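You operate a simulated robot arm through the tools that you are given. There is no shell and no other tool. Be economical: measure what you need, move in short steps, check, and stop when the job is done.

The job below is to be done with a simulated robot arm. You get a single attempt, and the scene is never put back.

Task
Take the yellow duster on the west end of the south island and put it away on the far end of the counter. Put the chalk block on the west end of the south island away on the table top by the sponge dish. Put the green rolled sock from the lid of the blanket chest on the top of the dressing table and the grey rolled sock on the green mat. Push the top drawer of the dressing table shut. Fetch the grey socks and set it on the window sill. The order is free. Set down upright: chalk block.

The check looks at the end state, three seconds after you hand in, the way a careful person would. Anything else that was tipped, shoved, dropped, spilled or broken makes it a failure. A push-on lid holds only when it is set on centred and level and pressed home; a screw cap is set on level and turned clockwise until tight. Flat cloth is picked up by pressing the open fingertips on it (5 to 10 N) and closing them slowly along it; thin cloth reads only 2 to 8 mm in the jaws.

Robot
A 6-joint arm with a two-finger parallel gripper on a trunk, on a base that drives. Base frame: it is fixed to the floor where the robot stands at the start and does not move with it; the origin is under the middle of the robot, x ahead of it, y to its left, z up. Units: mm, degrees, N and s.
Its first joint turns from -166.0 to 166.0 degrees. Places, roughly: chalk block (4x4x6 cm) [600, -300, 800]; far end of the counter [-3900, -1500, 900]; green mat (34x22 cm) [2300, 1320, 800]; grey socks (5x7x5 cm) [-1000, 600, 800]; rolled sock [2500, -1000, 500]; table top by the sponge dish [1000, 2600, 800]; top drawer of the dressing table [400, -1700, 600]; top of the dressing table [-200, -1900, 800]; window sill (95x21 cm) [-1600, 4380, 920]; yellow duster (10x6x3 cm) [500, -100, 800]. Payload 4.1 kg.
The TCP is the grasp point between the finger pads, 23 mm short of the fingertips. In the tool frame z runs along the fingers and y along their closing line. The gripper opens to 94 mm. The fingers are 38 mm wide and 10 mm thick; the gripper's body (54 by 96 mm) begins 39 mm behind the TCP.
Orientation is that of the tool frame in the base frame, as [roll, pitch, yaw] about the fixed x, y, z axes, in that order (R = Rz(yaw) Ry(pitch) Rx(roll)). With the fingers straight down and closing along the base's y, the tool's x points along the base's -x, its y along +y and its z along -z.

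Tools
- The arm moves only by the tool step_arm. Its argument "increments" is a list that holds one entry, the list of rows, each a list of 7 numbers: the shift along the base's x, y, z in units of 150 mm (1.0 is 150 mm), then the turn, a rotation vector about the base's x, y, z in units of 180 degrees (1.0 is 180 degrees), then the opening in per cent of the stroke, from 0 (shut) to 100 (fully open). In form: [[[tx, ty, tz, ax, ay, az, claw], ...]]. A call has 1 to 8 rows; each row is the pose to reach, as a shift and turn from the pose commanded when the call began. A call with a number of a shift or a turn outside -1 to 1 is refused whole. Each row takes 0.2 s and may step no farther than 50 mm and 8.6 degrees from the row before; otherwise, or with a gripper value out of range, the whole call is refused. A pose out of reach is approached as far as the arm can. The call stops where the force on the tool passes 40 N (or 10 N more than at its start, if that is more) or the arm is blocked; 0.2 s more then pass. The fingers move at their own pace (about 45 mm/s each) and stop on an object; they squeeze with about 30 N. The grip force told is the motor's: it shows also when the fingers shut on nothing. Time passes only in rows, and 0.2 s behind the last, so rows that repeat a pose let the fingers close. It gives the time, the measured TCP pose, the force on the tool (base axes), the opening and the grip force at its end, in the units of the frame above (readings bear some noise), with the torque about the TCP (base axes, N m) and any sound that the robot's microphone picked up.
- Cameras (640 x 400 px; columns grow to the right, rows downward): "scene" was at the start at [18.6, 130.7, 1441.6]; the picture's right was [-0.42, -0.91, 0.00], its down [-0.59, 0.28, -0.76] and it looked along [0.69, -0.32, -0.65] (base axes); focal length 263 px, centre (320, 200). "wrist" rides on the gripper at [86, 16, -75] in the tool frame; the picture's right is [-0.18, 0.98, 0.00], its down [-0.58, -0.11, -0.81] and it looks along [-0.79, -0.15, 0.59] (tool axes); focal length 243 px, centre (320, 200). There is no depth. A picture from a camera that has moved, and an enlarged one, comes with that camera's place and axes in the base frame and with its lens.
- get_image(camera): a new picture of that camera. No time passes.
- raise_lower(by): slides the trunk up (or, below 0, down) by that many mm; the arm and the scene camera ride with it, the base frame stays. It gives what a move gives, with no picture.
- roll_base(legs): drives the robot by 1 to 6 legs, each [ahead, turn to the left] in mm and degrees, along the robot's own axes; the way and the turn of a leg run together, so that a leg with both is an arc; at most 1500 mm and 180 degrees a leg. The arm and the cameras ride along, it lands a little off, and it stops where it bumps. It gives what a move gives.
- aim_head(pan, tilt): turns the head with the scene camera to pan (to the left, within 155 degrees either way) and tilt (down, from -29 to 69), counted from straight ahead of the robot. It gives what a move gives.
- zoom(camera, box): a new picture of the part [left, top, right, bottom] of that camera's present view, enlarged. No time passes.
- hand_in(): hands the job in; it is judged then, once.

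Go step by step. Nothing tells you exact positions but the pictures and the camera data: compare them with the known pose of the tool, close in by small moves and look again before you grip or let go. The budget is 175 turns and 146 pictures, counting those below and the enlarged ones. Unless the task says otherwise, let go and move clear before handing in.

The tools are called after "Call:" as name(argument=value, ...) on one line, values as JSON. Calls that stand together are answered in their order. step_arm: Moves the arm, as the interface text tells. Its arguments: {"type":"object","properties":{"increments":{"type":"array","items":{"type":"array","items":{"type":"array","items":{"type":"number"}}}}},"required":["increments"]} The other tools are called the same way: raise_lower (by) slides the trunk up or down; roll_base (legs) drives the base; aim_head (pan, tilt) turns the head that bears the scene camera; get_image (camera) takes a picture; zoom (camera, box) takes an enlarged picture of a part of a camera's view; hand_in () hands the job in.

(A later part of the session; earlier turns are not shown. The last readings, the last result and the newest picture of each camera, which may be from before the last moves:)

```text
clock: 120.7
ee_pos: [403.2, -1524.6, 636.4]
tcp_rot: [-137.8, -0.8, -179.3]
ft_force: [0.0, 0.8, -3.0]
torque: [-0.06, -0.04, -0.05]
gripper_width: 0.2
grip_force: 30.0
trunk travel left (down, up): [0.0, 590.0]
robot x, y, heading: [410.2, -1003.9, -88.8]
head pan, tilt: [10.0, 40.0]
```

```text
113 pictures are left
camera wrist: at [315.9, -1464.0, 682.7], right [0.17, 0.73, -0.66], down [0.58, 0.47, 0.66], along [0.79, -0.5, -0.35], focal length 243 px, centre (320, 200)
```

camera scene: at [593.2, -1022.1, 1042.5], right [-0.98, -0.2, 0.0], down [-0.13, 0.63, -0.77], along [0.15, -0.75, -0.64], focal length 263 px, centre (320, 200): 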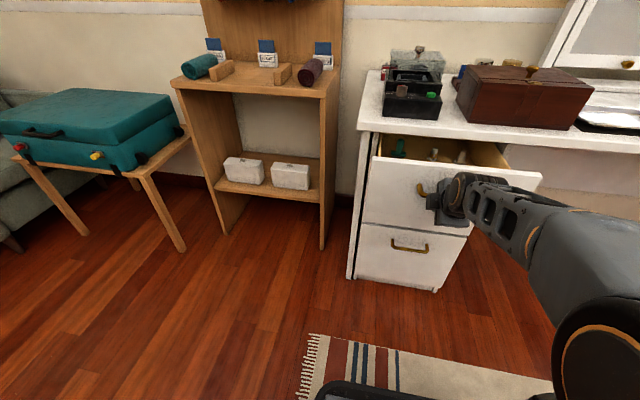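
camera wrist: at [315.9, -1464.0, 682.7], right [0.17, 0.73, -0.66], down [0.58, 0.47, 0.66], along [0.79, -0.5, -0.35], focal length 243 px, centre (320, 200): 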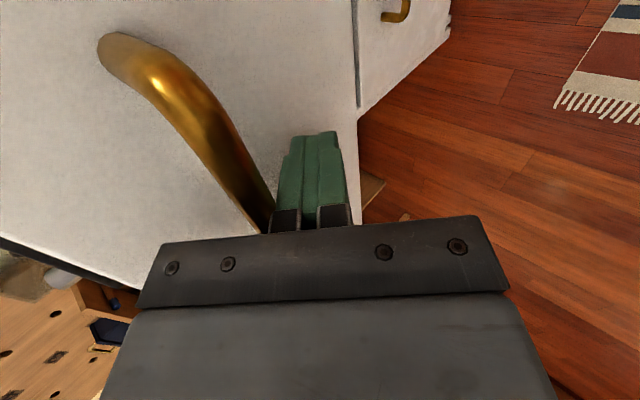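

The drawer has begun to move with the tool. I keep pushing.

Call:
step_arm(increments=[[[0, -0.1, 0, 0, 0, 0, 0], [0, -0.2, 0, 0, 0, 0, 0], [0, -0.3, 0, 0, 0, 0, 0], [0, -0.4, 0, 0, 0, 0, 0], [0, -0.5, 0, 0, 0, 0, 0]]])

Call:
get_image(camera="scene")

```text
clock: 121.9
ee_pos: [401.8, -1600.9, 636.7]
tcp_rot: [-137.7, -0.8, -179.2]
ft_force: [-0.4, -0.1, 0.4]
torque: [-0.02, -0.02, -0.01]
gripper_width: 0.0
grip_force: 30.4
trunk travel left (down, up): [0.0, 590.0]
robot x, y, heading: [407.8, -1000.4, -88.9]
head pan, tilt: [10.0, 40.0]
```

```text
112 pictures are left
camera scene: at [593.2, -1022.0, 1042.6], right [-0.98, -0.2, 0.0], down [-0.13, 0.63, -0.77], along [0.15, -0.75, -0.64], focal length 263 px, centre (320, 200)
```

scene: 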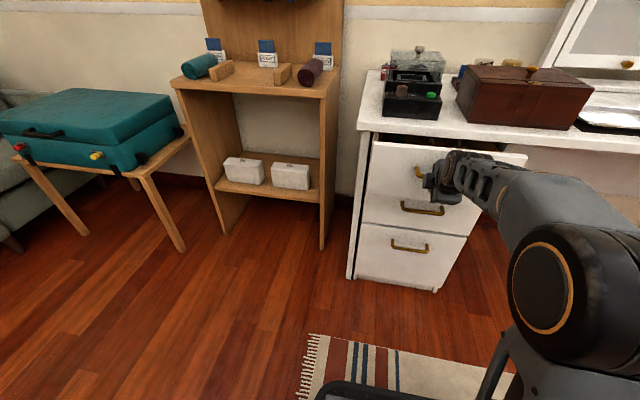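

The top drawer is nearly in; a second drawer's handle now shows below. I continue until it stops.

Call:
step_arm(increments=[[[0, -0.06, 0, 0, 0, 0, 0], [0, -0.12, 0, 0, 0, 0, 0], [0, -0.18, 0, 0, 0, 0, 0], [0, -0.24, 0, 0, 0, 0, 0], [0, -0.3, 0, 0, 0, 0, 0], [0, -0.36, 0, 0, 0, 0, 0]]])

Call:
get_image(camera="scene")

Call:
get_image(camera="wrist")

```text
clock: 123.3
ee_pos: [404.2, -1653.5, 638.5]
tcp_rot: [-137.7, -0.7, -179.2]
ft_force: [0.1, 1.1, -0.9]
torque: [-0.03, 0.01, 0.0]
gripper_width: 0.2
grip_force: 29.8
trunk travel left (down, up): [0.0, 590.0]
robot x, y, heading: [406.4, -1003.7, -88.8]
head pan, tilt: [10.0, 40.0]
```

```text
111 pictures are left
camera scene: at [593.2, -1022.1, 1042.6], right [-0.98, -0.2, 0.0], down [-0.13, 0.63, -0.77], along [0.15, -0.75, -0.64], focal length 263 px, centre (320, 200)
```

scene: 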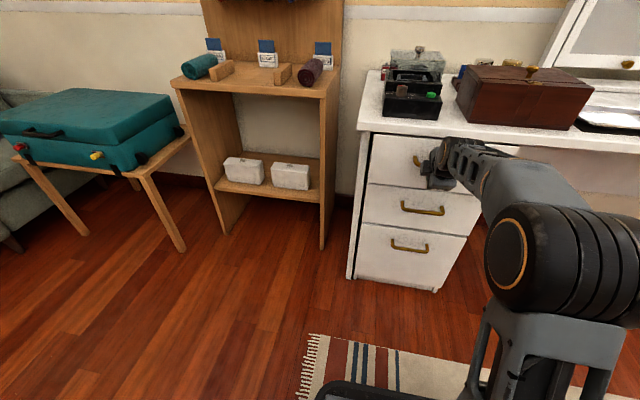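

```text
110 pictures are left
camera wrist: at [317.0, -1593.6, 683.5], right [0.17, 0.73, -0.66], down [0.58, 0.47, 0.66], along [0.8, -0.5, -0.35], focal length 243 px, centre (320, 200)
```

wrist: 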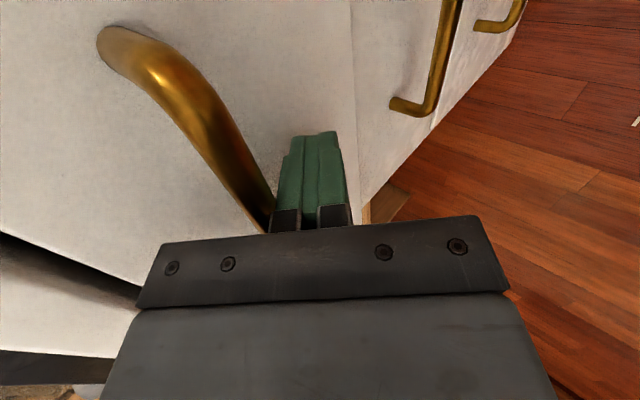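

Almost flush; I push on until firm resistance.

Call:
step_arm(increments=[[[0, -0.04, 0, 0, 0, 0, 0], [0, -0.08, 0, 0, 0, 0, 0], [0, -0.12, 0, 0, 0, 0, 0], [0, -0.16, 0, 0, 0, 0, 0], [0, -0.2, 0, 0, 0, 0, 0], [0, -0.24, 0, 0, 0, 0, 0]]])

Call:
get_image(camera="wrist")

Call:
zoom(camera="scene", box=[340, 100, 540, 225])

```text
clock: 124.2
ee_pos: [403.2, -1672.4, 631.8]
tcp_rot: [-138.6, -0.7, -179.3]
ft_force: [-0.3, 0.5, -2.0]
torque: [-0.08, -0.03, -0.03]
gripper_width: 0.2
grip_force: 29.8
trunk travel left (down, up): [0.0, 590.0]
robot x, y, heading: [411.5, -1004.5, -88.8]
head pan, tilt: [10.0, 40.0]
stopped in row 4: the force on the tool passed its limit (the readings are from after the stop); the commanded pose is now the measured one
```

```text
109 pictures are left
camera wrist: at [316.6, -1612.3, 678.9], right [0.17, 0.74, -0.65], down [0.58, 0.46, 0.67], along [0.79, -0.49, -0.35], focal length 243 px, centre (320, 200)
```

wrist: 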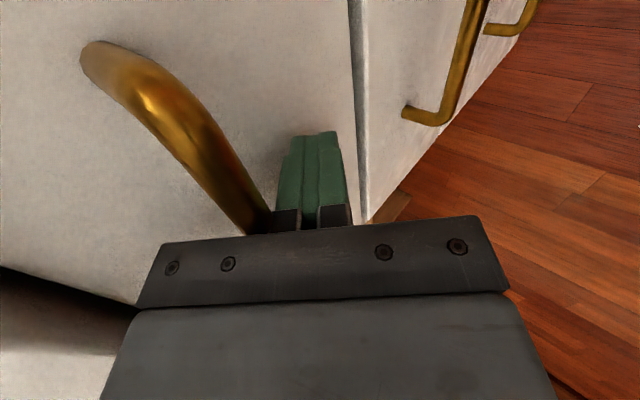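

```text
3.20 times, centred on (440, 162) of scene
camera zoom: at [593.2, -1021.7, 1042.5], right [-0.98, -0.2, 0.0], down [-0.13, 0.63, -0.77], along [0.15, -0.75, -0.64], focal length 842 px, centre (-64, 320)
```

zoom: 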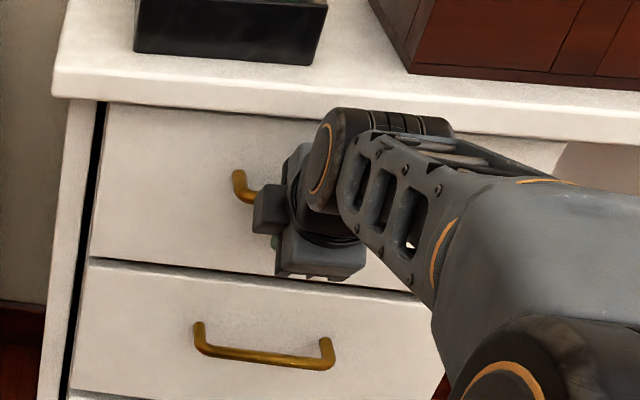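

It stopped; I back the tool off and check that the drawer is flush.

Call:
step_arm(increments=[[[0, 0.2, 0, 0, 0, 0, 0], [0, 0.5, 0, 0, 0, 0, 0], [0, 0.8, 0, 0, 0, 0, 0], [-0.3, 1, 0, 0, 0, 0, 0], [-0.6, 1, 0, 0, 0, 0, 0], [-0.9, 1, 0, 0, 0, 0, 0]]])

Call:
zoom(camera="scene", box=[340, 100, 540, 225])

Call:
get_image(camera="wrist")

```text
refused: row 4 steps farther than a row can; nothing moved
```

```text
3.20 times, centred on (440, 162) of scene
camera zoom: at [593.2, -1021.7, 1042.5], right [-0.98, -0.2, 0.0], down [-0.13, 0.63, -0.77], along [0.15, -0.75, -0.64], focal length 842 px, centre (-64, 320)
```

zoom: 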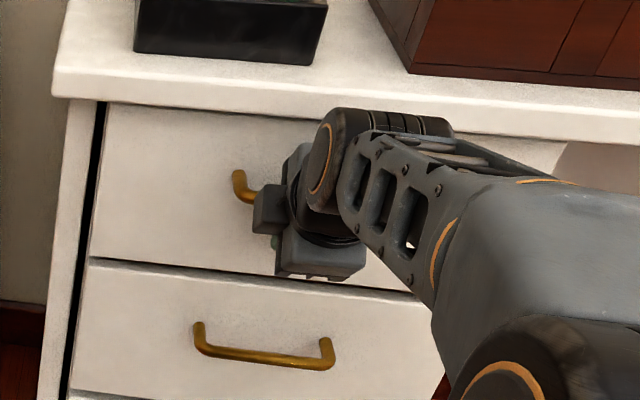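

```text
106 pictures are left
camera wrist: at [316.6, -1612.3, 678.9], right [0.17, 0.74, -0.65], down [0.58, 0.46, 0.67], along [0.79, -0.49, -0.35], focal length 243 px, centre (320, 200)
```

wrist: 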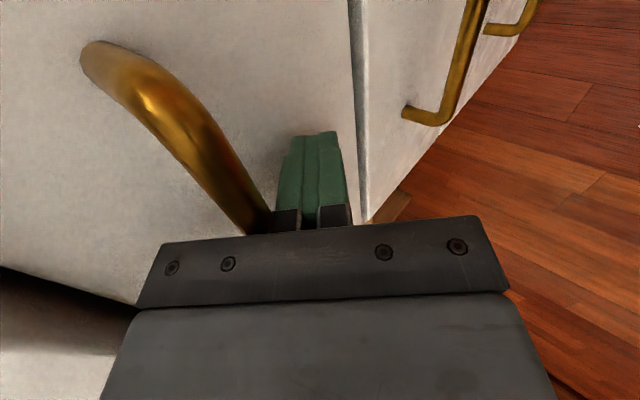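

Pictures were wasted on a refused move; I retry with shorter steps.

Call:
step_arm(increments=[[[0, 0.2, 0, 0, 0, 0, 0], [0, 0.45, 0, 0, 0, 0, 0], [-0.15, 0.7, 0, 0, 0, 0, 0], [-0.35, 0.9, 0, 0, 0, 0, 0], [-0.6, 1, 0, 0, 0, 0, 0], [-0.9, 1, 0, 0, 0, 0, 0]]])

Call:
zoom(camera="scene", box=[340, 100, 540, 225])

```text
clock: 125.7
ee_pos: [264.3, -1521.4, 633.1]
tcp_rot: [-138.5, -0.6, -179.2]
ft_force: [-0.2, 0.3, -0.3]
torque: [0.05, 0.02, 0.02]
gripper_width: 0.0
grip_force: 30.0
trunk travel left (down, up): [0.0, 590.0]
robot x, y, heading: [413.8, -1002.6, -88.7]
head pan, tilt: [10.0, 40.0]
```

```text
3.20 times, centred on (440, 162) of scene
camera zoom: at [593.3, -1021.6, 1042.5], right [-0.98, -0.2, 0.0], down [-0.13, 0.63, -0.77], along [0.15, -0.75, -0.64], focal length 842 px, centre (-64, 320)
```

zoom: 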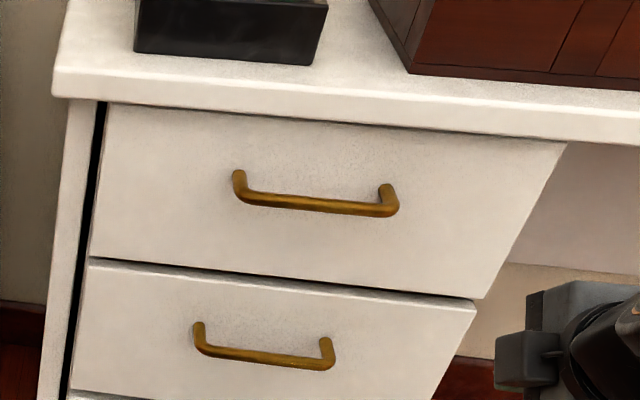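

The drawer is flush. I bring the tool back to vertical, retract, and drive east to the chest.

Call:
step_arm(increments=[[[0.1, 0.2, 0.1, 0.046, 0, 0, 50], [0.3, 0.4, 0.2, 0.092, 0, 0, 100], [0.5, 0.6, 0.4, 0.138, 0, 0, 100], [0.7, 0.8, 0.6, 0.184, 0, 0, 100], [0.9, 0.97, 0.7, 0.2306, 0, 0, 100]]])

Call:
roll_base(legs=[[0, 89], [1300, 0]])

Call:
aim_head(pan=10, tilt=35)

Call:
get_image(camera="scene")

```text
refused: row 3 steps farther than a row can; nothing moved
```

```text
clock: 135.7
ee_pos: [2172.8, -1184.4, 633.9]
tcp_rot: [-138.5, -0.7, -91.9]
ft_force: [0.4, 0.4, -0.6]
torque: [0.01, 0.0, -0.03]
gripper_width: 0.1
grip_force: 30.2
trunk travel left (down, up): [0.0, 590.0]
robot x, y, heading: [1660.0, -1015.4, -1.2]
head pan, tilt: [10.0, 40.0]
```

```text
clock: 136.4
ee_pos: [2172.5, -1185.0, 633.5]
tcp_rot: [-138.4, -0.8, -91.8]
ft_force: [-0.4, -0.3, -0.5]
torque: [0.02, -0.01, 0.02]
gripper_width: 0.1
grip_force: 30.3
trunk travel left (down, up): [0.0, 590.0]
robot x, y, heading: [1660.2, -1018.6, -1.3]
head pan, tilt: [10.0, 35.0]
```

```text
104 pictures are left
camera scene: at [1692.5, -835.9, 1050.1], right [0.15, -0.99, 0.0], down [-0.57, -0.09, -0.82], along [0.81, 0.12, -0.57], focal length 263 px, centre (320, 200)
```

scene: 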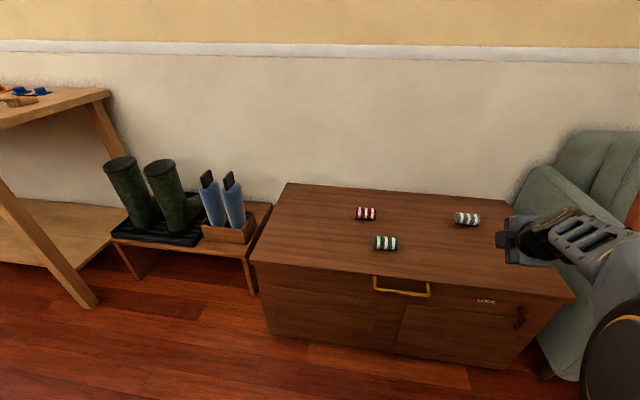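

The green roll is near [2261, -944], the grey near [2416, -1208], lid at z≈500. I straighten the tool first, retracting.

Call:
step_arm(increments=[[[-0.18, 0.1, 0.12, 0, 0.046, 0, 50], [-0.36, 0.2, 0.24, 0, 0.092, 0, 80], [-0.54, 0.3, 0.36, 0, 0.138, 0, 90], [-0.72, 0.4, 0.48, 0, 0.184, 0, 90], [-0.9, 0.5, 0.6, 0, 0.2306, 0, 90]]])

Call:
roll_base(legs=[[150, 1.2]])

Call:
get_image(camera="scene")

Call:
get_image(camera="wrist")

```text
clock: 137.6
ee_pos: [2037.5, -1108.4, 722.3]
tcp_rot: [179.9, -1.9, -91.0]
ft_force: [-0.5, 0.5, 0.0]
torque: [-0.01, 0.01, 0.02]
gripper_width: 84.5
grip_force: 0.1
trunk travel left (down, up): [0.0, 590.0]
robot x, y, heading: [1661.6, -1013.9, -1.4]
head pan, tilt: [10.0, 35.0]
```

```text
clock: 139.0
ee_pos: [2189.1, -1102.4, 721.9]
tcp_rot: [180.0, -1.7, -89.7]
ft_force: [0.4, -0.7, -0.3]
torque: [0.02, -0.01, -0.01]
gripper_width: 84.6
grip_force: 0.0
trunk travel left (down, up): [0.0, 590.0]
robot x, y, heading: [1809.6, -1018.8, -0.3]
head pan, tilt: [10.0, 35.0]
```

```text
103 pictures are left
camera scene: at [1838.1, -836.9, 1050.1], right [0.17, -0.98, 0.0], down [-0.56, -0.1, -0.82], along [0.81, 0.14, -0.57], focal length 263 px, centre (320, 200)
```

scene: 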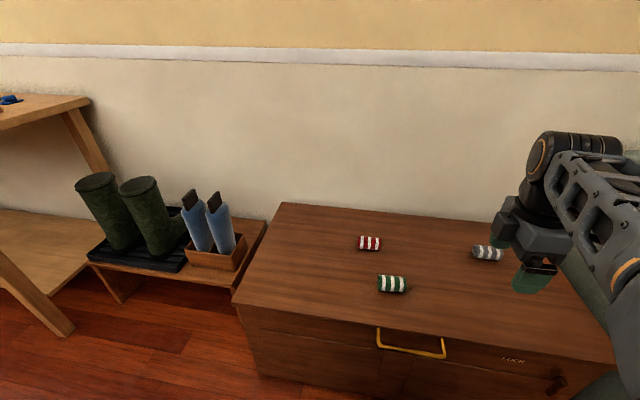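

```text
102 pictures are left
camera wrist: at [2172.8, -1186.4, 798.5], right [-0.98, 0.18, 0.0], down [0.11, 0.61, 0.79], along [0.14, 0.78, -0.61], focal length 243 px, centre (320, 200)
```

wrist: 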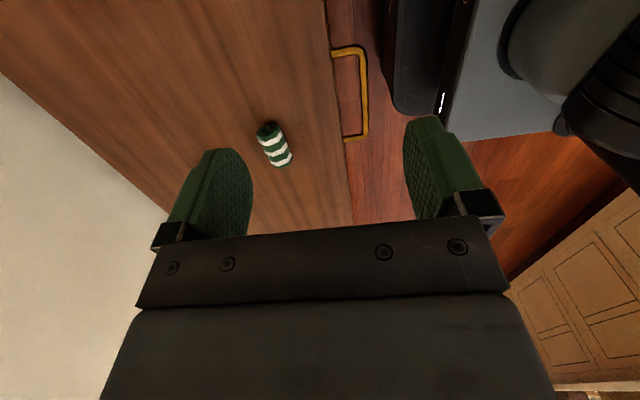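

The green roll lies along y at about [2283, -955]. I move over it, the fingers closing along x.

Call:
step_arm(increments=[[[0.12, 0.2, -0.1, 0, 0, 0, 80], [0.25, 0.4, -0.2, 0, 0, 0, 80], [0.38, 0.6, -0.3, 0, 0, 0, 80], [0.5, 0.8, -0.4, 0, 0, 0, 80], [0.63, 0.98, -0.55, 0, -0.009, 0, 80], [0.63, 0.98, -0.8, 0, -0.009, 0, 80]]])

Call:
get_image(camera="wrist")

Call:
get_image(camera="scene")

```text
clock: 140.4
ee_pos: [2282.5, -955.1, 601.3]
tcp_rot: [-178.3, -1.7, -89.6]
ft_force: [-0.4, 0.2, -0.2]
torque: [-0.03, -0.02, -0.03]
gripper_width: 75.1
grip_force: 0.1
trunk travel left (down, up): [0.0, 590.0]
robot x, y, heading: [1809.7, -1022.2, -0.0]
head pan, tilt: [10.0, 35.0]
```

```text
101 pictures are left
camera wrist: at [2263.3, -1038.9, 678.3], right [-0.98, 0.18, -0.03], down [0.08, 0.61, 0.79], along [0.16, 0.78, -0.61], focal length 243 px, centre (320, 200)
```

wrist: 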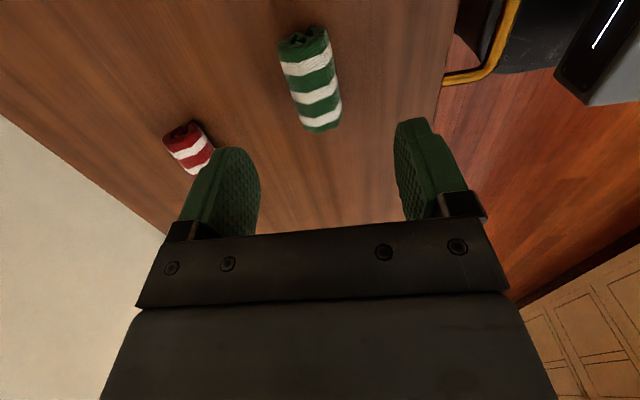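

```text
100 pictures are left
camera scene: at [1837.9, -836.9, 1050.1], right [0.17, -0.98, 0.0], down [-0.56, -0.1, -0.82], along [0.81, 0.14, -0.57], focal length 263 px, centre (320, 200)
```

scene: 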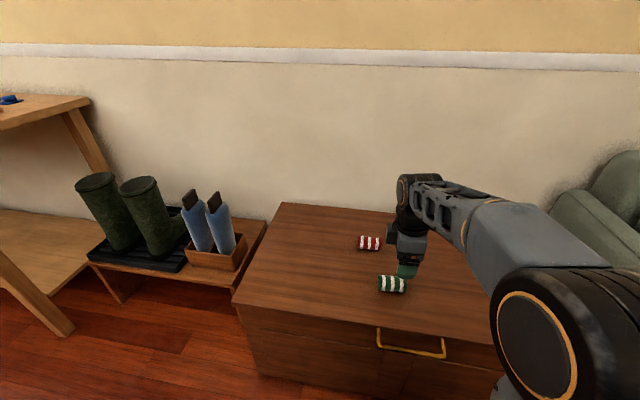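

Centred. I descend, quickly then in small steps until the tips touch the lid.

Call:
step_arm(increments=[[[0.04, 0, -0.25, 0, 0, 0, 80], [0.04, 0, -0.45, 0, 0, 0, 80], [0.04, 0, -0.49, 0, 0, 0, 80], [0.04, 0, -0.53, 0, 0, 0, 80], [0.04, 0, -0.57, 0, 0, 0, 80], [0.04, 0, -0.61, 0, 0, 0, 80], [0.04, 0, -0.65, 0, 0, 0, 80], [0.04, 0, -0.69, 0, 0, 0, 80]]])

Call:
get_image(camera="wrist")

```text
clock: 142.2
ee_pos: [2290.0, -954.2, 497.7]
tcp_rot: [-178.5, -1.6, -89.7]
ft_force: [-0.5, 0.7, 0.9]
torque: [-0.01, -0.01, 0.0]
gripper_width: 75.4
grip_force: 0.1
trunk travel left (down, up): [0.0, 590.0]
robot x, y, heading: [1811.8, -1022.8, 0.0]
head pan, tilt: [10.0, 35.0]
```

```text
99 pictures are left
camera wrist: at [2271.2, -1038.8, 574.1], right [-0.98, 0.18, -0.03], down [0.08, 0.61, 0.79], along [0.16, 0.78, -0.61], focal length 243 px, centre (320, 200)
```

wrist: 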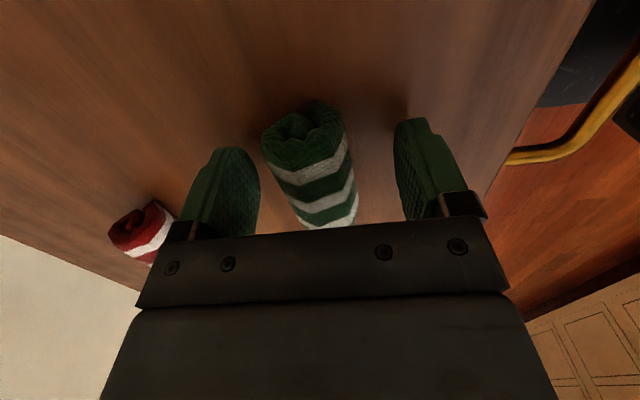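

The roll sits between the fingers; I close and lift.

Call:
step_arm(increments=[[[0, 0, -0.02, 0, 0, 0, 50], [0, 0, -0.02, 0, 0, 0, 20], [0, 0, -0.02, 0, 0, 0, 5], [0, 0, -0.02, 0, 0, 0, 5], [0, 0, -0.02, 0, 0, 0, 5], [0, 0, -0.02, 0, 0, 0, 5]]])

Call:
step_arm(increments=[[[0, 0, 0.1, 0, 0, 0, 5], [0, 0, 0.4, 0, 0, 0, 5], [0, 0, 0.7, 0, 0, 0, 5], [-0.1, 0, 1.0, 0, 0, 0, 5]]])

Call:
get_image(camera="wrist")

```text
clock: 143.6
ee_pos: [2289.2, -954.6, 495.4]
tcp_rot: [-178.5, -1.7, -89.7]
ft_force: [-1.2, 0.0, 0.6]
torque: [-0.02, 0.02, 0.0]
gripper_width: 46.0
grip_force: 30.0
trunk travel left (down, up): [0.0, 590.0]
robot x, y, heading: [1806.1, -1018.1, 0.0]
head pan, tilt: [10.0, 35.0]
```

```text
clock: 144.6
ee_pos: [2273.3, -956.3, 644.9]
tcp_rot: [-178.4, -1.7, -89.7]
ft_force: [-0.2, 0.4, -0.3]
torque: [-0.01, -0.01, 0.01]
gripper_width: 46.2
grip_force: 30.0
trunk travel left (down, up): [0.0, 590.0]
robot x, y, heading: [1810.6, -1017.7, 0.0]
head pan, tilt: [10.0, 35.0]
```

```text
98 pictures are left
camera wrist: at [2256.0, -1040.1, 721.1], right [-0.98, 0.18, -0.03], down [0.08, 0.61, 0.79], along [0.16, 0.78, -0.61], focal length 243 px, centre (320, 200)
```

wrist: 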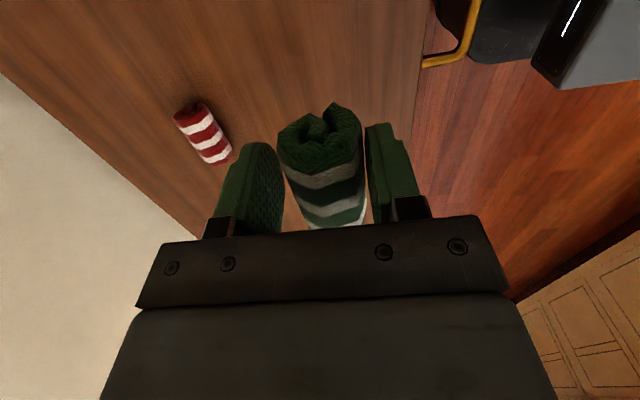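

Held. I raise the trunk and back up to in front of the dressing table, then turn to it.

Call:
raise_lower(by=390)

Call:
roll_base(legs=[[-1200, 0], [-810, 0], [0, -90]])

Call:
aim_head(pan=5, tilt=35)

Call:
get_image(camera="scene")

```text
clock: 148.3
ee_pos: [2274.9, -956.0, 1034.7]
tcp_rot: [-178.4, -1.7, -89.7]
ft_force: [-0.3, -0.5, 0.2]
torque: [0.02, -0.01, 0.0]
gripper_width: 46.2
grip_force: 29.6
trunk travel left (down, up): [-390.0, 200.0]
robot x, y, heading: [1809.4, -1018.2, -0.2]
head pan, tilt: [10.0, 35.0]
```

```text
clock: 162.0
ee_pos: [-116.2, -1444.6, 1035.3]
tcp_rot: [-178.4, -1.7, 178.3]
ft_force: [-1.2, 0.3, 0.0]
torque: [0.03, 0.01, 0.0]
gripper_width: 45.9
grip_force: 29.8
trunk travel left (down, up): [-390.0, 200.0]
robot x, y, heading: [-163.7, -977.8, -91.9]
head pan, tilt: [10.0, 35.0]
```

```text
clock: 162.7
ee_pos: [-117.1, -1445.4, 1033.7]
tcp_rot: [-178.4, -1.7, 178.3]
ft_force: [-0.5, -0.3, -0.3]
torque: [0.0, 0.03, 0.02]
gripper_width: 46.2
grip_force: 30.3
trunk travel left (down, up): [-390.0, 200.0]
robot x, y, heading: [-166.2, -975.8, -92.1]
head pan, tilt: [5.0, 35.0]
```

```text
97 pictures are left
camera scene: at [11.9, -1011.9, 1440.1], right [-1.0, -0.05, 0.0], down [-0.03, 0.57, -0.82], along [0.04, -0.82, -0.57], focal length 263 px, centre (320, 200)
```

scene: 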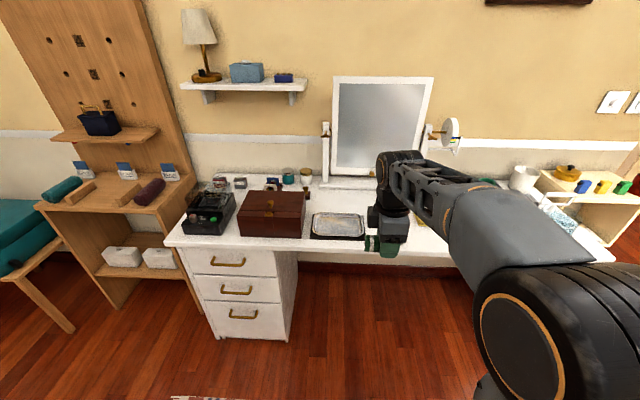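

The arm hides the target spot; I look with the wrist camera and from another head pan.

Call:
step_arm(increments=[[[0.3, 0.1, 0.1, 0, 0, 0, 5], [0.6, 0.2, 0.2, 0, 0, 0, 5], [0.9, 0.2, 0.3, 0, 0, 0, 5]]])

Call:
aim_head(pan=-20, tilt=40)

Call:
get_image(camera="scene")

```text
clock: 163.5
ee_pos: [20.3, -1415.3, 1080.4]
tcp_rot: [-178.4, -1.7, 178.3]
ft_force: [0.5, 0.4, -0.5]
torque: [-0.04, -0.01, 0.02]
gripper_width: 46.0
grip_force: 30.0
trunk travel left (down, up): [-390.0, 200.0]
robot x, y, heading: [-162.4, -979.7, -92.3]
head pan, tilt: [5.0, 35.0]
```

```text
clock: 164.3
ee_pos: [18.2, -1416.3, 1079.9]
tcp_rot: [-178.3, -1.8, 178.3]
ft_force: [-0.3, -0.1, -0.1]
torque: [0.02, -0.05, 0.03]
gripper_width: 46.1
grip_force: 29.8
trunk travel left (down, up): [-390.0, 200.0]
robot x, y, heading: [-162.9, -977.6, -91.7]
head pan, tilt: [-20.0, 40.0]
```

```text
96 pictures are left
camera scene: at [-24.5, -1002.8, 1432.5], right [-0.93, 0.37, 0.0], down [0.24, 0.6, -0.77], along [-0.29, -0.71, -0.64], focal length 263 px, centre (320, 200)
```

scene: 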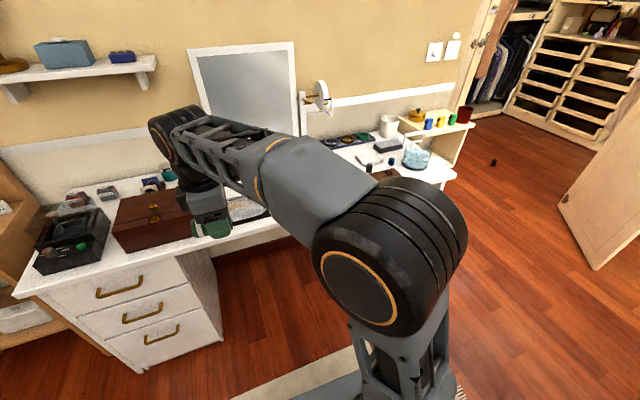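

From earlier pictures the items near the spot are: tray (x≈0), brush [-221, -1701], red [-245, -1936], yellow [-349, -1764]. A free spot is about [-150, -1830]; I advance the base and look with the wrist camera.

Call:
roll_base(legs=[[300, 0]])

Call:
step_arm(increments=[[[-0.25, 0, 0, 0, 0, 0, 5], [-0.5, -0.1, 0, 0, 0, 0, 5], [-0.75, -0.2, 0, 0, 0, 0, 5], [-1.0, -0.3, -0.1, 0, 0, 0, 5], [-1.0, -0.5, -0.3, 0, 0, 0, 5]]])

Call:
get_image(camera="wrist")

Call:
aim_head(pan=15, tilt=45)

Call:
get_image(camera="scene")

```text
clock: 166.4
ee_pos: [6.8, -1714.1, 1081.4]
tcp_rot: [-178.4, -1.7, 178.0]
ft_force: [0.3, -0.8, -0.5]
torque: [0.0, 0.01, 0.01]
gripper_width: 46.0
grip_force: 30.2
trunk travel left (down, up): [-390.0, 200.0]
robot x, y, heading: [-177.7, -1273.9, -92.2]
head pan, tilt: [-20.0, 40.0]
```

```text
clock: 167.6
ee_pos: [-145.2, -1791.3, 1036.6]
tcp_rot: [-178.3, -1.7, 178.2]
ft_force: [-0.3, 0.6, -0.3]
torque: [-0.03, -0.02, -0.01]
gripper_width: 46.1
grip_force: 29.4
trunk travel left (down, up): [-390.0, 200.0]
robot x, y, heading: [-177.1, -1273.7, -92.2]
head pan, tilt: [-20.0, 40.0]
```

```text
95 pictures are left
camera wrist: at [-229.3, -1769.1, 1111.8], right [0.22, 0.98, -0.03], down [0.6, -0.11, 0.79], along [0.77, -0.19, -0.61], focal length 243 px, centre (320, 200)
```

wrist: 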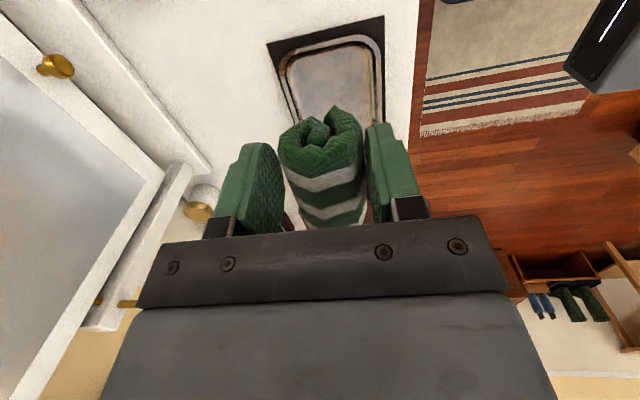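

```text
clock: 168.6
ee_pos: [-144.6, -1789.3, 1035.7]
tcp_rot: [-178.3, -1.8, 178.1]
ft_force: [-0.1, 0.3, 0.9]
torque: [0.02, 0.0, 0.01]
gripper_width: 46.1
grip_force: 30.1
trunk travel left (down, up): [-390.0, 200.0]
robot x, y, heading: [-176.0, -1279.4, -92.0]
head pan, tilt: [15.0, 45.0]
```

```text
94 pictures are left
camera scene: at [14.5, -1299.8, 1425.3], right [-0.98, -0.22, 0.0], down [-0.16, 0.69, -0.71], along [0.16, -0.69, -0.71], focal length 263 px, centre (320, 200)
```

scene: 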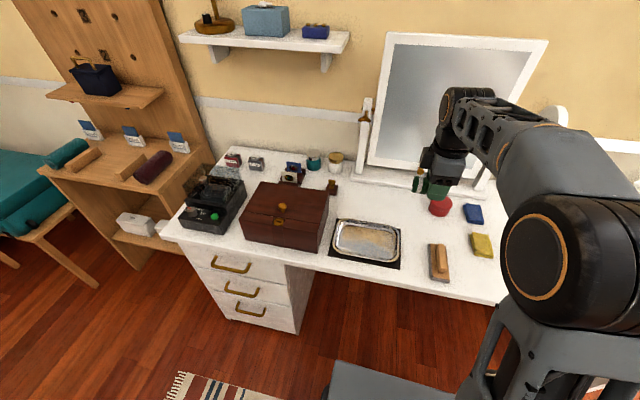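

The free zone between tray, brush and red tin is around [-158, -1845]. I move over it and lower partway.

Call:
step_arm(increments=[[[-0.05, -0.2, -0.1, 0, 0, 0, 5], [-0.1, -0.37, -0.25, 0, 0, 0, 5], [-0.1, -0.37, -0.5, 0, 0, 0, 5], [-0.1, -0.37, -0.75, 0, 0, 0, 5], [-0.1, -0.37, -1.0, 0, 0, 0, 5]]])

Call:
step_arm(increments=[[[0, 0, -0.1, 0, 0, 0, 5], [0, 0, -0.2, 0, 0, 0, 5], [0, 0, -0.27, 0, 0, 0, 5]]])

Call:
get_image(camera="scene")

```text
clock: 169.8
ee_pos: [-155.8, -1841.3, 887.4]
tcp_rot: [-178.4, -1.8, 178.1]
ft_force: [0.0, -0.8, 0.1]
torque: [0.01, 0.02, 0.02]
gripper_width: 46.2
grip_force: 30.0
trunk travel left (down, up): [-390.0, 200.0]
robot x, y, heading: [-173.3, -1271.5, -92.2]
head pan, tilt: [15.0, 45.0]
```

```text
clock: 170.6
ee_pos: [-157.8, -1843.5, 845.5]
tcp_rot: [-178.3, -1.6, 178.1]
ft_force: [0.8, -0.1, -0.8]
torque: [0.0, -0.03, 0.02]
gripper_width: 46.2
grip_force: 29.7
trunk travel left (down, up): [-390.0, 200.0]
robot x, y, heading: [-175.7, -1275.3, -92.2]
head pan, tilt: [15.0, 45.0]
```

```text
93 pictures are left
camera scene: at [14.6, -1299.9, 1425.3], right [-0.98, -0.22, 0.0], down [-0.16, 0.69, -0.71], along [0.16, -0.69, -0.71], focal length 263 px, centre (320, 200)
```

scene: 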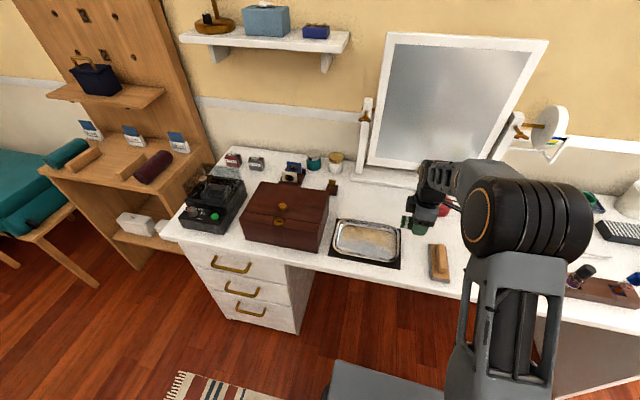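

Good placement. I lower in small steps to contact.

Call:
step_arm(increments=[[[0, 0, -0.03, 0, 0, 0, 5], [0, 0, -0.06, 0, 0, 0, 5], [0, 0, -0.09, 0, 0, 0, 5], [0, 0, -0.12, 0, 0, 0, 5], [0, 0, -0.15, 0, 0, 0, 5], [0, 0, -0.18, 0, 0, 0, 5], [0, 0, -0.21, 0, 0, 0, 5]]])

Call:
get_image(camera="wrist")

```text
clock: 172.2
ee_pos: [-158.5, -1843.5, 812.7]
tcp_rot: [-178.3, -1.6, 178.1]
ft_force: [1.4, -0.5, -0.1]
torque: [0.01, 0.01, 0.01]
gripper_width: 45.8
grip_force: 30.0
trunk travel left (down, up): [-390.0, 200.0]
robot x, y, heading: [-177.5, -1275.9, -91.9]
head pan, tilt: [15.0, 45.0]
```

```text
92 pictures are left
camera wrist: at [-242.1, -1822.2, 888.9], right [0.22, 0.98, -0.03], down [0.6, -0.11, 0.79], along [0.77, -0.19, -0.61], focal length 243 px, centre (320, 200)
```

wrist: 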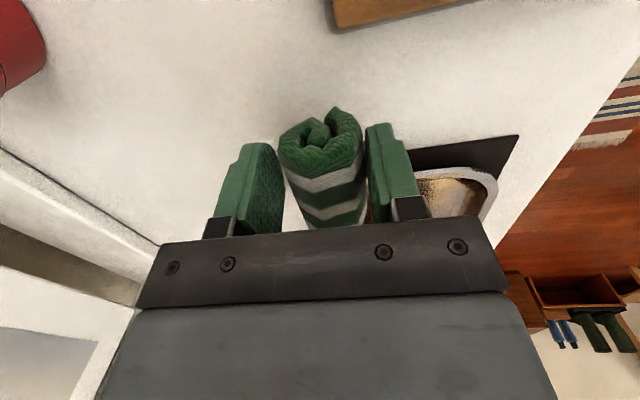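

No contact yet, so the top is lower than 790; neighbours remain clear. I keep lowering.

Call:
step_arm(increments=[[[0.03, 0, -0.03, 0, 0, 0, 5], [0.04, 0, -0.06, 0, 0, 0, 5], [0.04, 0, -0.09, 0, 0, 0, 5], [0.04, 0, -0.12, 0, 0, 0, 5], [0.04, 0, -0.15, 0, 0, 0, 5], [0.04, 0, -0.18, 0, 0, 0, 5], [0.04, 0, -0.21, 0, 0, 0, 5]]])

Call:
get_image(camera="wrist")

```text
clock: 173.8
ee_pos: [-152.8, -1843.0, 785.6]
tcp_rot: [-178.2, -1.6, 178.1]
ft_force: [-8.5, 3.4, 36.7]
torque: [0.85, -0.83, 0.03]
gripper_width: 46.5
grip_force: 29.5
trunk travel left (down, up): [-390.0, 200.0]
robot x, y, heading: [-176.5, -1274.3, -92.4]
head pan, tilt: [15.0, 45.0]
```

```text
91 pictures are left
camera wrist: at [-236.3, -1821.5, 860.5], right [0.22, 0.98, -0.04], down [0.6, -0.1, 0.79], along [0.77, -0.19, -0.61], focal length 243 px, centre (320, 200)
```

wrist: 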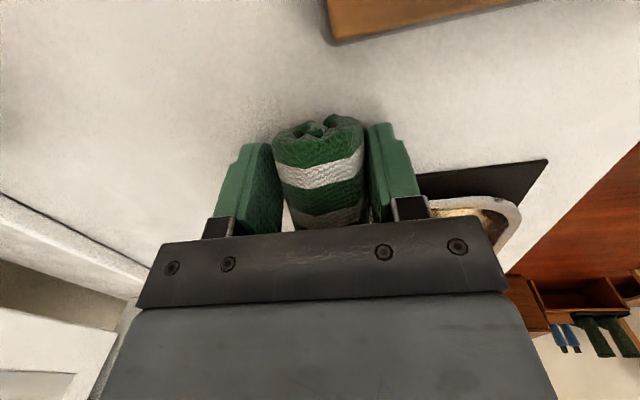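

It rests on the top. I ease up 3 mm, open moderately, and lift away.

Call:
step_arm(increments=[[[0, 0, 0.02, 0, 0, 0, 5], [0, 0, 0.02, 0, 0, 0, 55], [0, 0, 0.02, 0, 0, 0, 68], [0, 0, 0.02, 0, 0, 0, 68]]])

Call:
step_arm(increments=[[[0, 0, 0.15, 0, 0, 0, 68], [0, 0, 0.4, 0, 0, 0, 68], [0, 0, 0.7, 0, 0, 0, 68], [0, 0.1, 1.0, 0, 0, 0, 68]]])

Call:
step_arm(increments=[[[0, 0.3, 0.2, 0, 0, 0, 68], [0, 0.6, 0.4, 0, 0, 0, 68], [0, 0.9, 0.6, 0, 0, 0, 68]]])

Call:
get_image(camera="scene")

```text
clock: 174.8
ee_pos: [-150.8, -1844.9, 784.4]
tcp_rot: [-178.3, -1.7, 178.0]
ft_force: [-0.1, -15.1, 14.4]
torque: [0.17, -0.21, -0.22]
gripper_width: 56.8
grip_force: 0.0
trunk travel left (down, up): [-390.0, 200.0]
robot x, y, heading: [-174.8, -1270.2, -92.2]
head pan, tilt: [15.0, 45.0]
```

```text
clock: 175.8
ee_pos: [-156.3, -1828.3, 935.1]
tcp_rot: [-178.5, -1.7, 178.0]
ft_force: [-0.8, -0.1, -0.4]
torque: [0.01, 0.0, -0.03]
gripper_width: 64.1
grip_force: 0.1
trunk travel left (down, up): [-390.0, 200.0]
robot x, y, heading: [-175.5, -1274.1, -92.4]
head pan, tilt: [15.0, 45.0]
```

```text
refused: row 1 steps farther than a row can; nothing moved
```

```text
90 pictures are left
camera scene: at [14.5, -1299.9, 1425.2], right [-0.98, -0.22, 0.0], down [-0.16, 0.69, -0.71], along [0.16, -0.69, -0.71], focal length 263 px, centre (320, 200)
```

scene: 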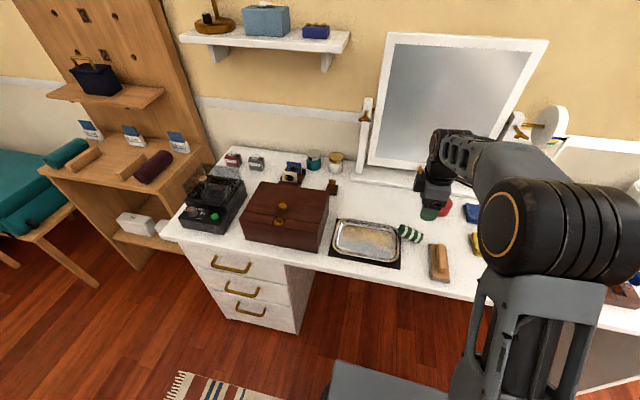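

The green roll is on the table top by the tray. I retract and drive back to the chest for the grey roll.

Call:
step_arm(increments=[[[0, 0.25, 0.15, 0, 0, 0, 80], [0, 0.5, 0.3, 0, 0, 0, 80], [0, 0.75, 0.4, 0, 0, 0, 80], [0, 1.0, 0.5, 0, 0, 0, 80]]])

Call:
roll_base(legs=[[-270, 0], [0, 88.2], [1100, 0], [930, 0], [0, 4.1]])

Call:
raise_lower(by=-390)

Call:
aim_head(pan=0, tilt=40)

Call:
get_image(camera="scene")

Call:
get_image(camera="wrist")

```text
clock: 176.8
ee_pos: [-156.1, -1677.5, 1009.6]
tcp_rot: [-178.4, -1.7, 178.0]
ft_force: [-0.5, -0.8, -0.6]
torque: [0.01, 0.02, -0.03]
gripper_width: 75.4
grip_force: 0.0
trunk travel left (down, up): [-390.0, 200.0]
robot x, y, heading: [-175.8, -1272.9, -92.2]
head pan, tilt: [15.0, 45.0]
```

```text
clock: 192.7
ee_pos: [2266.5, -1124.6, 1009.3]
tcp_rot: [-178.4, -1.7, -89.8]
ft_force: [0.1, 0.0, -0.3]
torque: [-0.03, -0.03, -0.01]
gripper_width: 75.2
grip_force: 0.1
trunk travel left (down, up): [-390.0, 200.0]
robot x, y, heading: [1864.8, -1157.1, -0.1]
head pan, tilt: [15.0, 45.0]
```

```text
clock: 196.4
ee_pos: [2265.7, -1125.3, 619.5]
tcp_rot: [-178.5, -1.7, -89.9]
ft_force: [0.2, -0.2, 0.1]
torque: [-0.01, -0.02, 0.01]
gripper_width: 75.2
grip_force: 0.1
trunk travel left (down, up): [0.0, 590.0]
robot x, y, heading: [1862.8, -1162.0, -0.3]
head pan, tilt: [15.0, 45.0]
```

```text
clock: 197.2
ee_pos: [2266.6, -1125.1, 618.4]
tcp_rot: [-178.4, -1.7, -89.9]
ft_force: [0.6, 0.4, -0.2]
torque: [0.0, 0.0, 0.0]
gripper_width: 75.2
grip_force: 0.1
trunk travel left (down, up): [0.0, 590.0]
robot x, y, heading: [1863.3, -1160.9, -0.1]
head pan, tilt: [0.0, 40.0]
```

```text
89 pictures are left
camera scene: at [1891.3, -991.9, 1042.5], right [0.0, -1.0, 0.0], down [-0.64, 0.0, -0.77], along [0.77, 0.0, -0.64], focal length 263 px, centre (320, 200)
```

scene: 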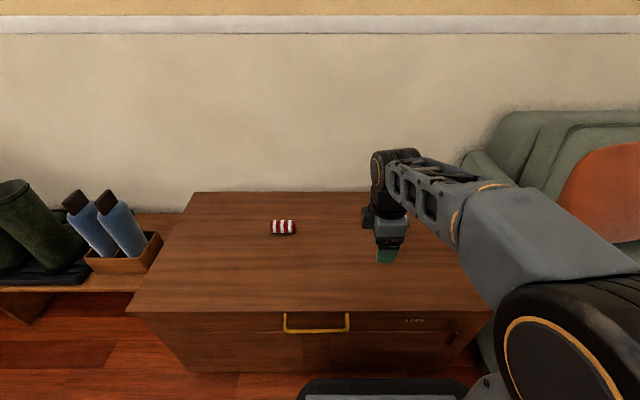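

```text
88 pictures are left
camera wrist: at [2247.8, -1209.6, 695.4], right [-0.98, 0.18, -0.03], down [0.09, 0.61, 0.79], along [0.16, 0.78, -0.61], focal length 243 px, centre (320, 200)
```

wrist: 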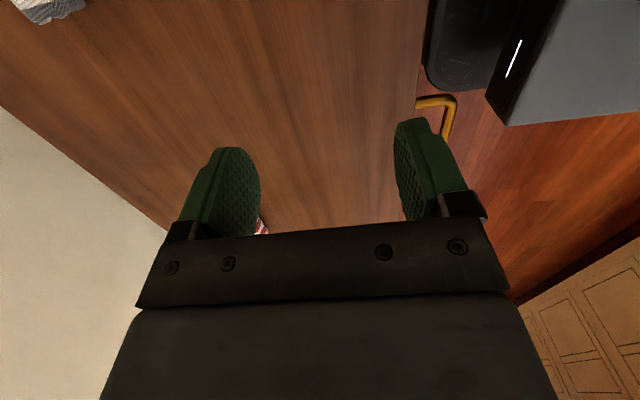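

The grey roll is near [2447, -1205]. I move toward it and look.

Call:
step_arm(increments=[[[0.25, -0.15, 0, 0, 0, 0, 80], [0.5, -0.3, 0, 0, 0, 0, 80], [0.75, -0.45, 0, 0, 0, 0, 80], [1.0, -0.55, -0.1, 0, 0, 0, 80]]])

Call:
get_image(camera="wrist")

Call:
get_image(camera="scene")

```text
clock: 198.2
ee_pos: [2418.5, -1209.2, 601.1]
tcp_rot: [-178.3, -1.7, -89.8]
ft_force: [0.2, -0.1, 1.4]
torque: [-0.01, -0.01, 0.02]
gripper_width: 75.1
grip_force: 0.1
trunk travel left (down, up): [0.0, 590.0]
robot x, y, heading: [1863.8, -1157.4, 0.1]
head pan, tilt: [0.0, 40.0]
```

```text
87 pictures are left
camera wrist: at [2400.2, -1293.0, 678.4], right [-0.98, 0.18, -0.03], down [0.08, 0.61, 0.79], along [0.16, 0.78, -0.61], focal length 243 px, centre (320, 200)
```

wrist: 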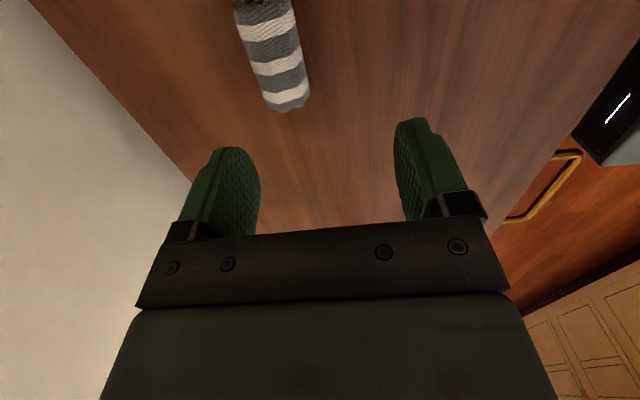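

```text
86 pictures are left
camera scene: at [1891.0, -991.9, 1042.6], right [0.0, -1.0, 0.0], down [-0.64, 0.0, -0.77], along [0.77, 0.0, -0.64], focal length 263 px, centre (320, 200)
```

scene: 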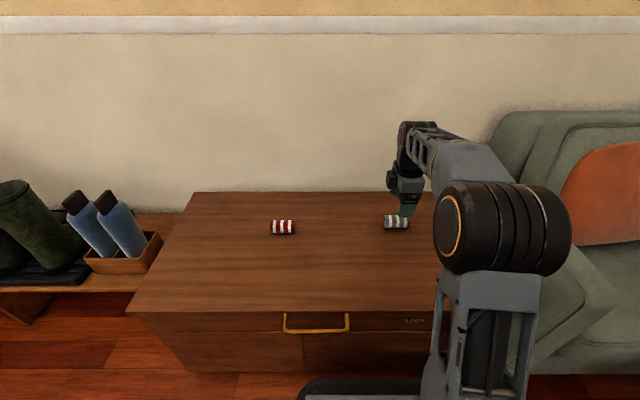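

The grey roll is centred near [2448, -1222]. I align and descend to the same grip height.

Call:
step_arm(increments=[[[0.1, -0.05, 0, 0, 0, 0, 80], [0.2, -0.09, -0.1, 0, 0, 0, 80], [0.2, -0.09, -0.35, 0, 0, 0, 80], [0.2, -0.09, -0.55, 0, 0, 0, 80], [0.2, -0.09, -0.62, 0, 0, 0, 80], [0.2, -0.09, -0.69, 0, 0, 0, 80]]])

Call:
get_image(camera="wrist")

```text
clock: 199.6
ee_pos: [2447.3, -1222.0, 501.7]
tcp_rot: [-178.5, -1.7, -89.9]
ft_force: [0.9, 0.5, 0.1]
torque: [-0.02, -0.02, 0.0]
gripper_width: 75.3
grip_force: 0.1
trunk travel left (down, up): [0.0, 590.0]
robot x, y, heading: [1863.5, -1158.2, 0.0]
head pan, tilt: [0.0, 40.0]
```

```text
85 pictures are left
camera wrist: at [2428.6, -1305.8, 577.5], right [-0.98, 0.18, -0.03], down [0.09, 0.61, 0.79], along [0.16, 0.78, -0.61], focal length 243 px, centre (320, 200)
```

wrist: 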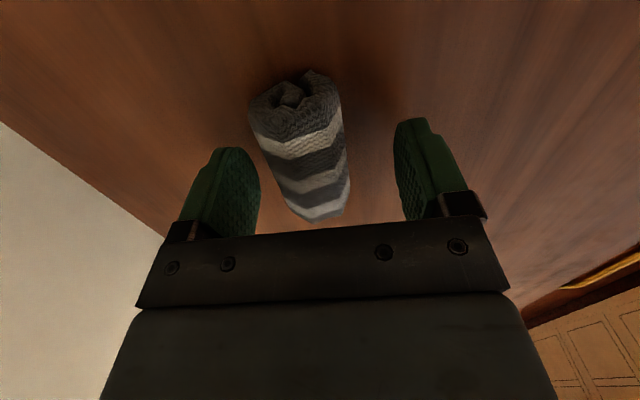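

Call:
step_arm(increments=[[[0.0, -0.06, -0.04, 0, 0, 0, 80], [0, -0.06, -0.04, 0, 0, 0, 40], [0, -0.06, -0.04, 0, 0, 0, 5], [0, -0.06, -0.04, 0, 0, 0, 5], [0, -0.06, -0.04, 0, 0, 0, 5], [0, -0.06, -0.04, 0, 0, 0, 5]]])

Call:
step_arm(increments=[[[0, 0, 0.1, 0, 0, 0, 5], [0, 0, 0.4, 0, 0, 0, 5], [0, 0, 0.7, 0, 0, 0, 5], [-0.1, 0, 1.0, 0, 0, 0, 5]]])

Call:
get_image(camera="wrist")

```text
clock: 201.0
ee_pos: [2447.5, -1230.2, 496.3]
tcp_rot: [-178.4, -1.7, -90.0]
ft_force: [-0.4, -0.5, -0.6]
torque: [-0.01, -0.01, -0.02]
gripper_width: 46.2
grip_force: 29.4
trunk travel left (down, up): [0.0, 590.0]
robot x, y, heading: [1861.2, -1154.9, 0.2]
head pan, tilt: [0.0, 40.0]
```

```text
clock: 202.0
ee_pos: [2428.5, -1231.0, 645.2]
tcp_rot: [-178.6, -1.7, -89.9]
ft_force: [-0.4, 0.1, -1.0]
torque: [0.0, 0.01, -0.01]
gripper_width: 45.8
grip_force: 30.3
trunk travel left (down, up): [0.0, 590.0]
robot x, y, heading: [1864.2, -1157.5, -0.0]
head pan, tilt: [0.0, 40.0]
```

```text
84 pictures are left
camera wrist: at [2410.6, -1315.3, 722.2], right [-0.98, 0.18, -0.03], down [0.09, 0.61, 0.79], along [0.16, 0.78, -0.61], focal length 243 px, centre (320, 200)
```

wrist: 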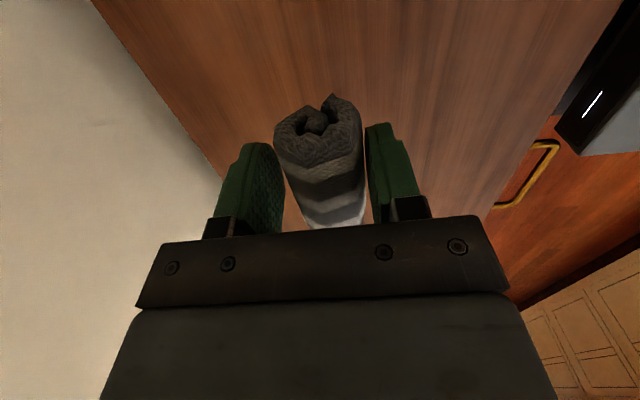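

Held. I retract, raise the trunk, and drive up the east aisle to the bench with the green mat.

Call:
step_arm(increments=[[[-0.3, 0.1, 0, 0, 0, 0, 5], [-0.6, 0.2, 0, 0, 0, 0, 5], [-0.8, 0.35, 0, 0, 0, 0, 5], [-1.0, 0.5, 0, 0, 0, 0, 5]]])

Call:
raise_lower(by=390)

Call:
roll_base(legs=[[-250, 0], [0, 90], [1200, 0]])

Call:
aim_head(pan=-25, tilt=30)

Call:
get_image(camera="scene")

```text
clock: 203.0
ee_pos: [2280.3, -1153.4, 643.8]
tcp_rot: [-178.4, -1.6, -90.0]
ft_force: [0.0, 0.2, -0.8]
torque: [0.01, 0.01, -0.01]
gripper_width: 46.1
grip_force: 30.4
trunk travel left (down, up): [0.0, 590.0]
robot x, y, heading: [1864.8, -1159.0, 0.2]
head pan, tilt: [0.0, 40.0]
```

```text
clock: 206.7
ee_pos: [2281.5, -1153.5, 1032.9]
tcp_rot: [-178.5, -1.6, -89.9]
ft_force: [-0.4, 0.2, -0.3]
torque: [0.04, -0.01, 0.01]
gripper_width: 46.0
grip_force: 30.2
trunk travel left (down, up): [-390.0, 200.0]
robot x, y, heading: [1863.6, -1156.6, 0.1]
head pan, tilt: [0.0, 40.0]
```

```text
clock: 218.1
ee_pos: [1580.6, 452.3, 1033.4]
tcp_rot: [-178.5, -1.6, 1.2]
ft_force: [0.6, -0.2, -0.6]
torque: [0.03, -0.03, -0.03]
gripper_width: 46.3
grip_force: 29.7
trunk travel left (down, up): [-390.0, 200.0]
robot x, y, heading: [1597.3, 33.6, 90.9]
head pan, tilt: [0.0, 40.0]
```

```text
clock: 219.0
ee_pos: [1580.2, 451.7, 1033.0]
tcp_rot: [-178.4, -1.7, 1.2]
ft_force: [0.3, 0.5, -1.4]
torque: [0.03, -0.04, -0.02]
gripper_width: 46.3
grip_force: 29.7
trunk travel left (down, up): [-390.0, 200.0]
robot x, y, heading: [1591.8, 32.5, 91.2]
head pan, tilt: [-25.0, 30.0]
```

```text
83 pictures are left
camera scene: at [1466.2, 55.1, 1447.9], right [0.91, -0.41, 0.0], down [-0.2, -0.46, -0.87], along [0.35, 0.79, -0.5], focal length 263 px, centre (320, 200)
```

scene: 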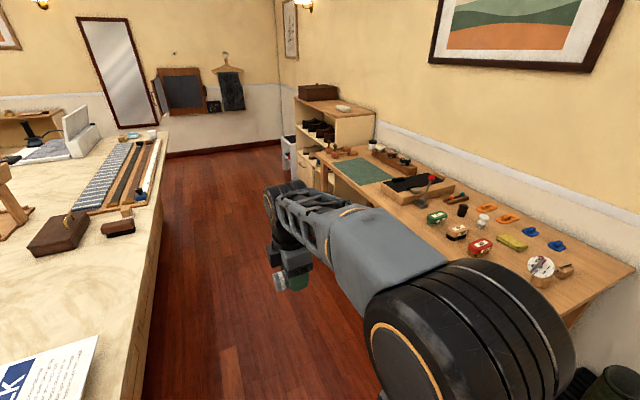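

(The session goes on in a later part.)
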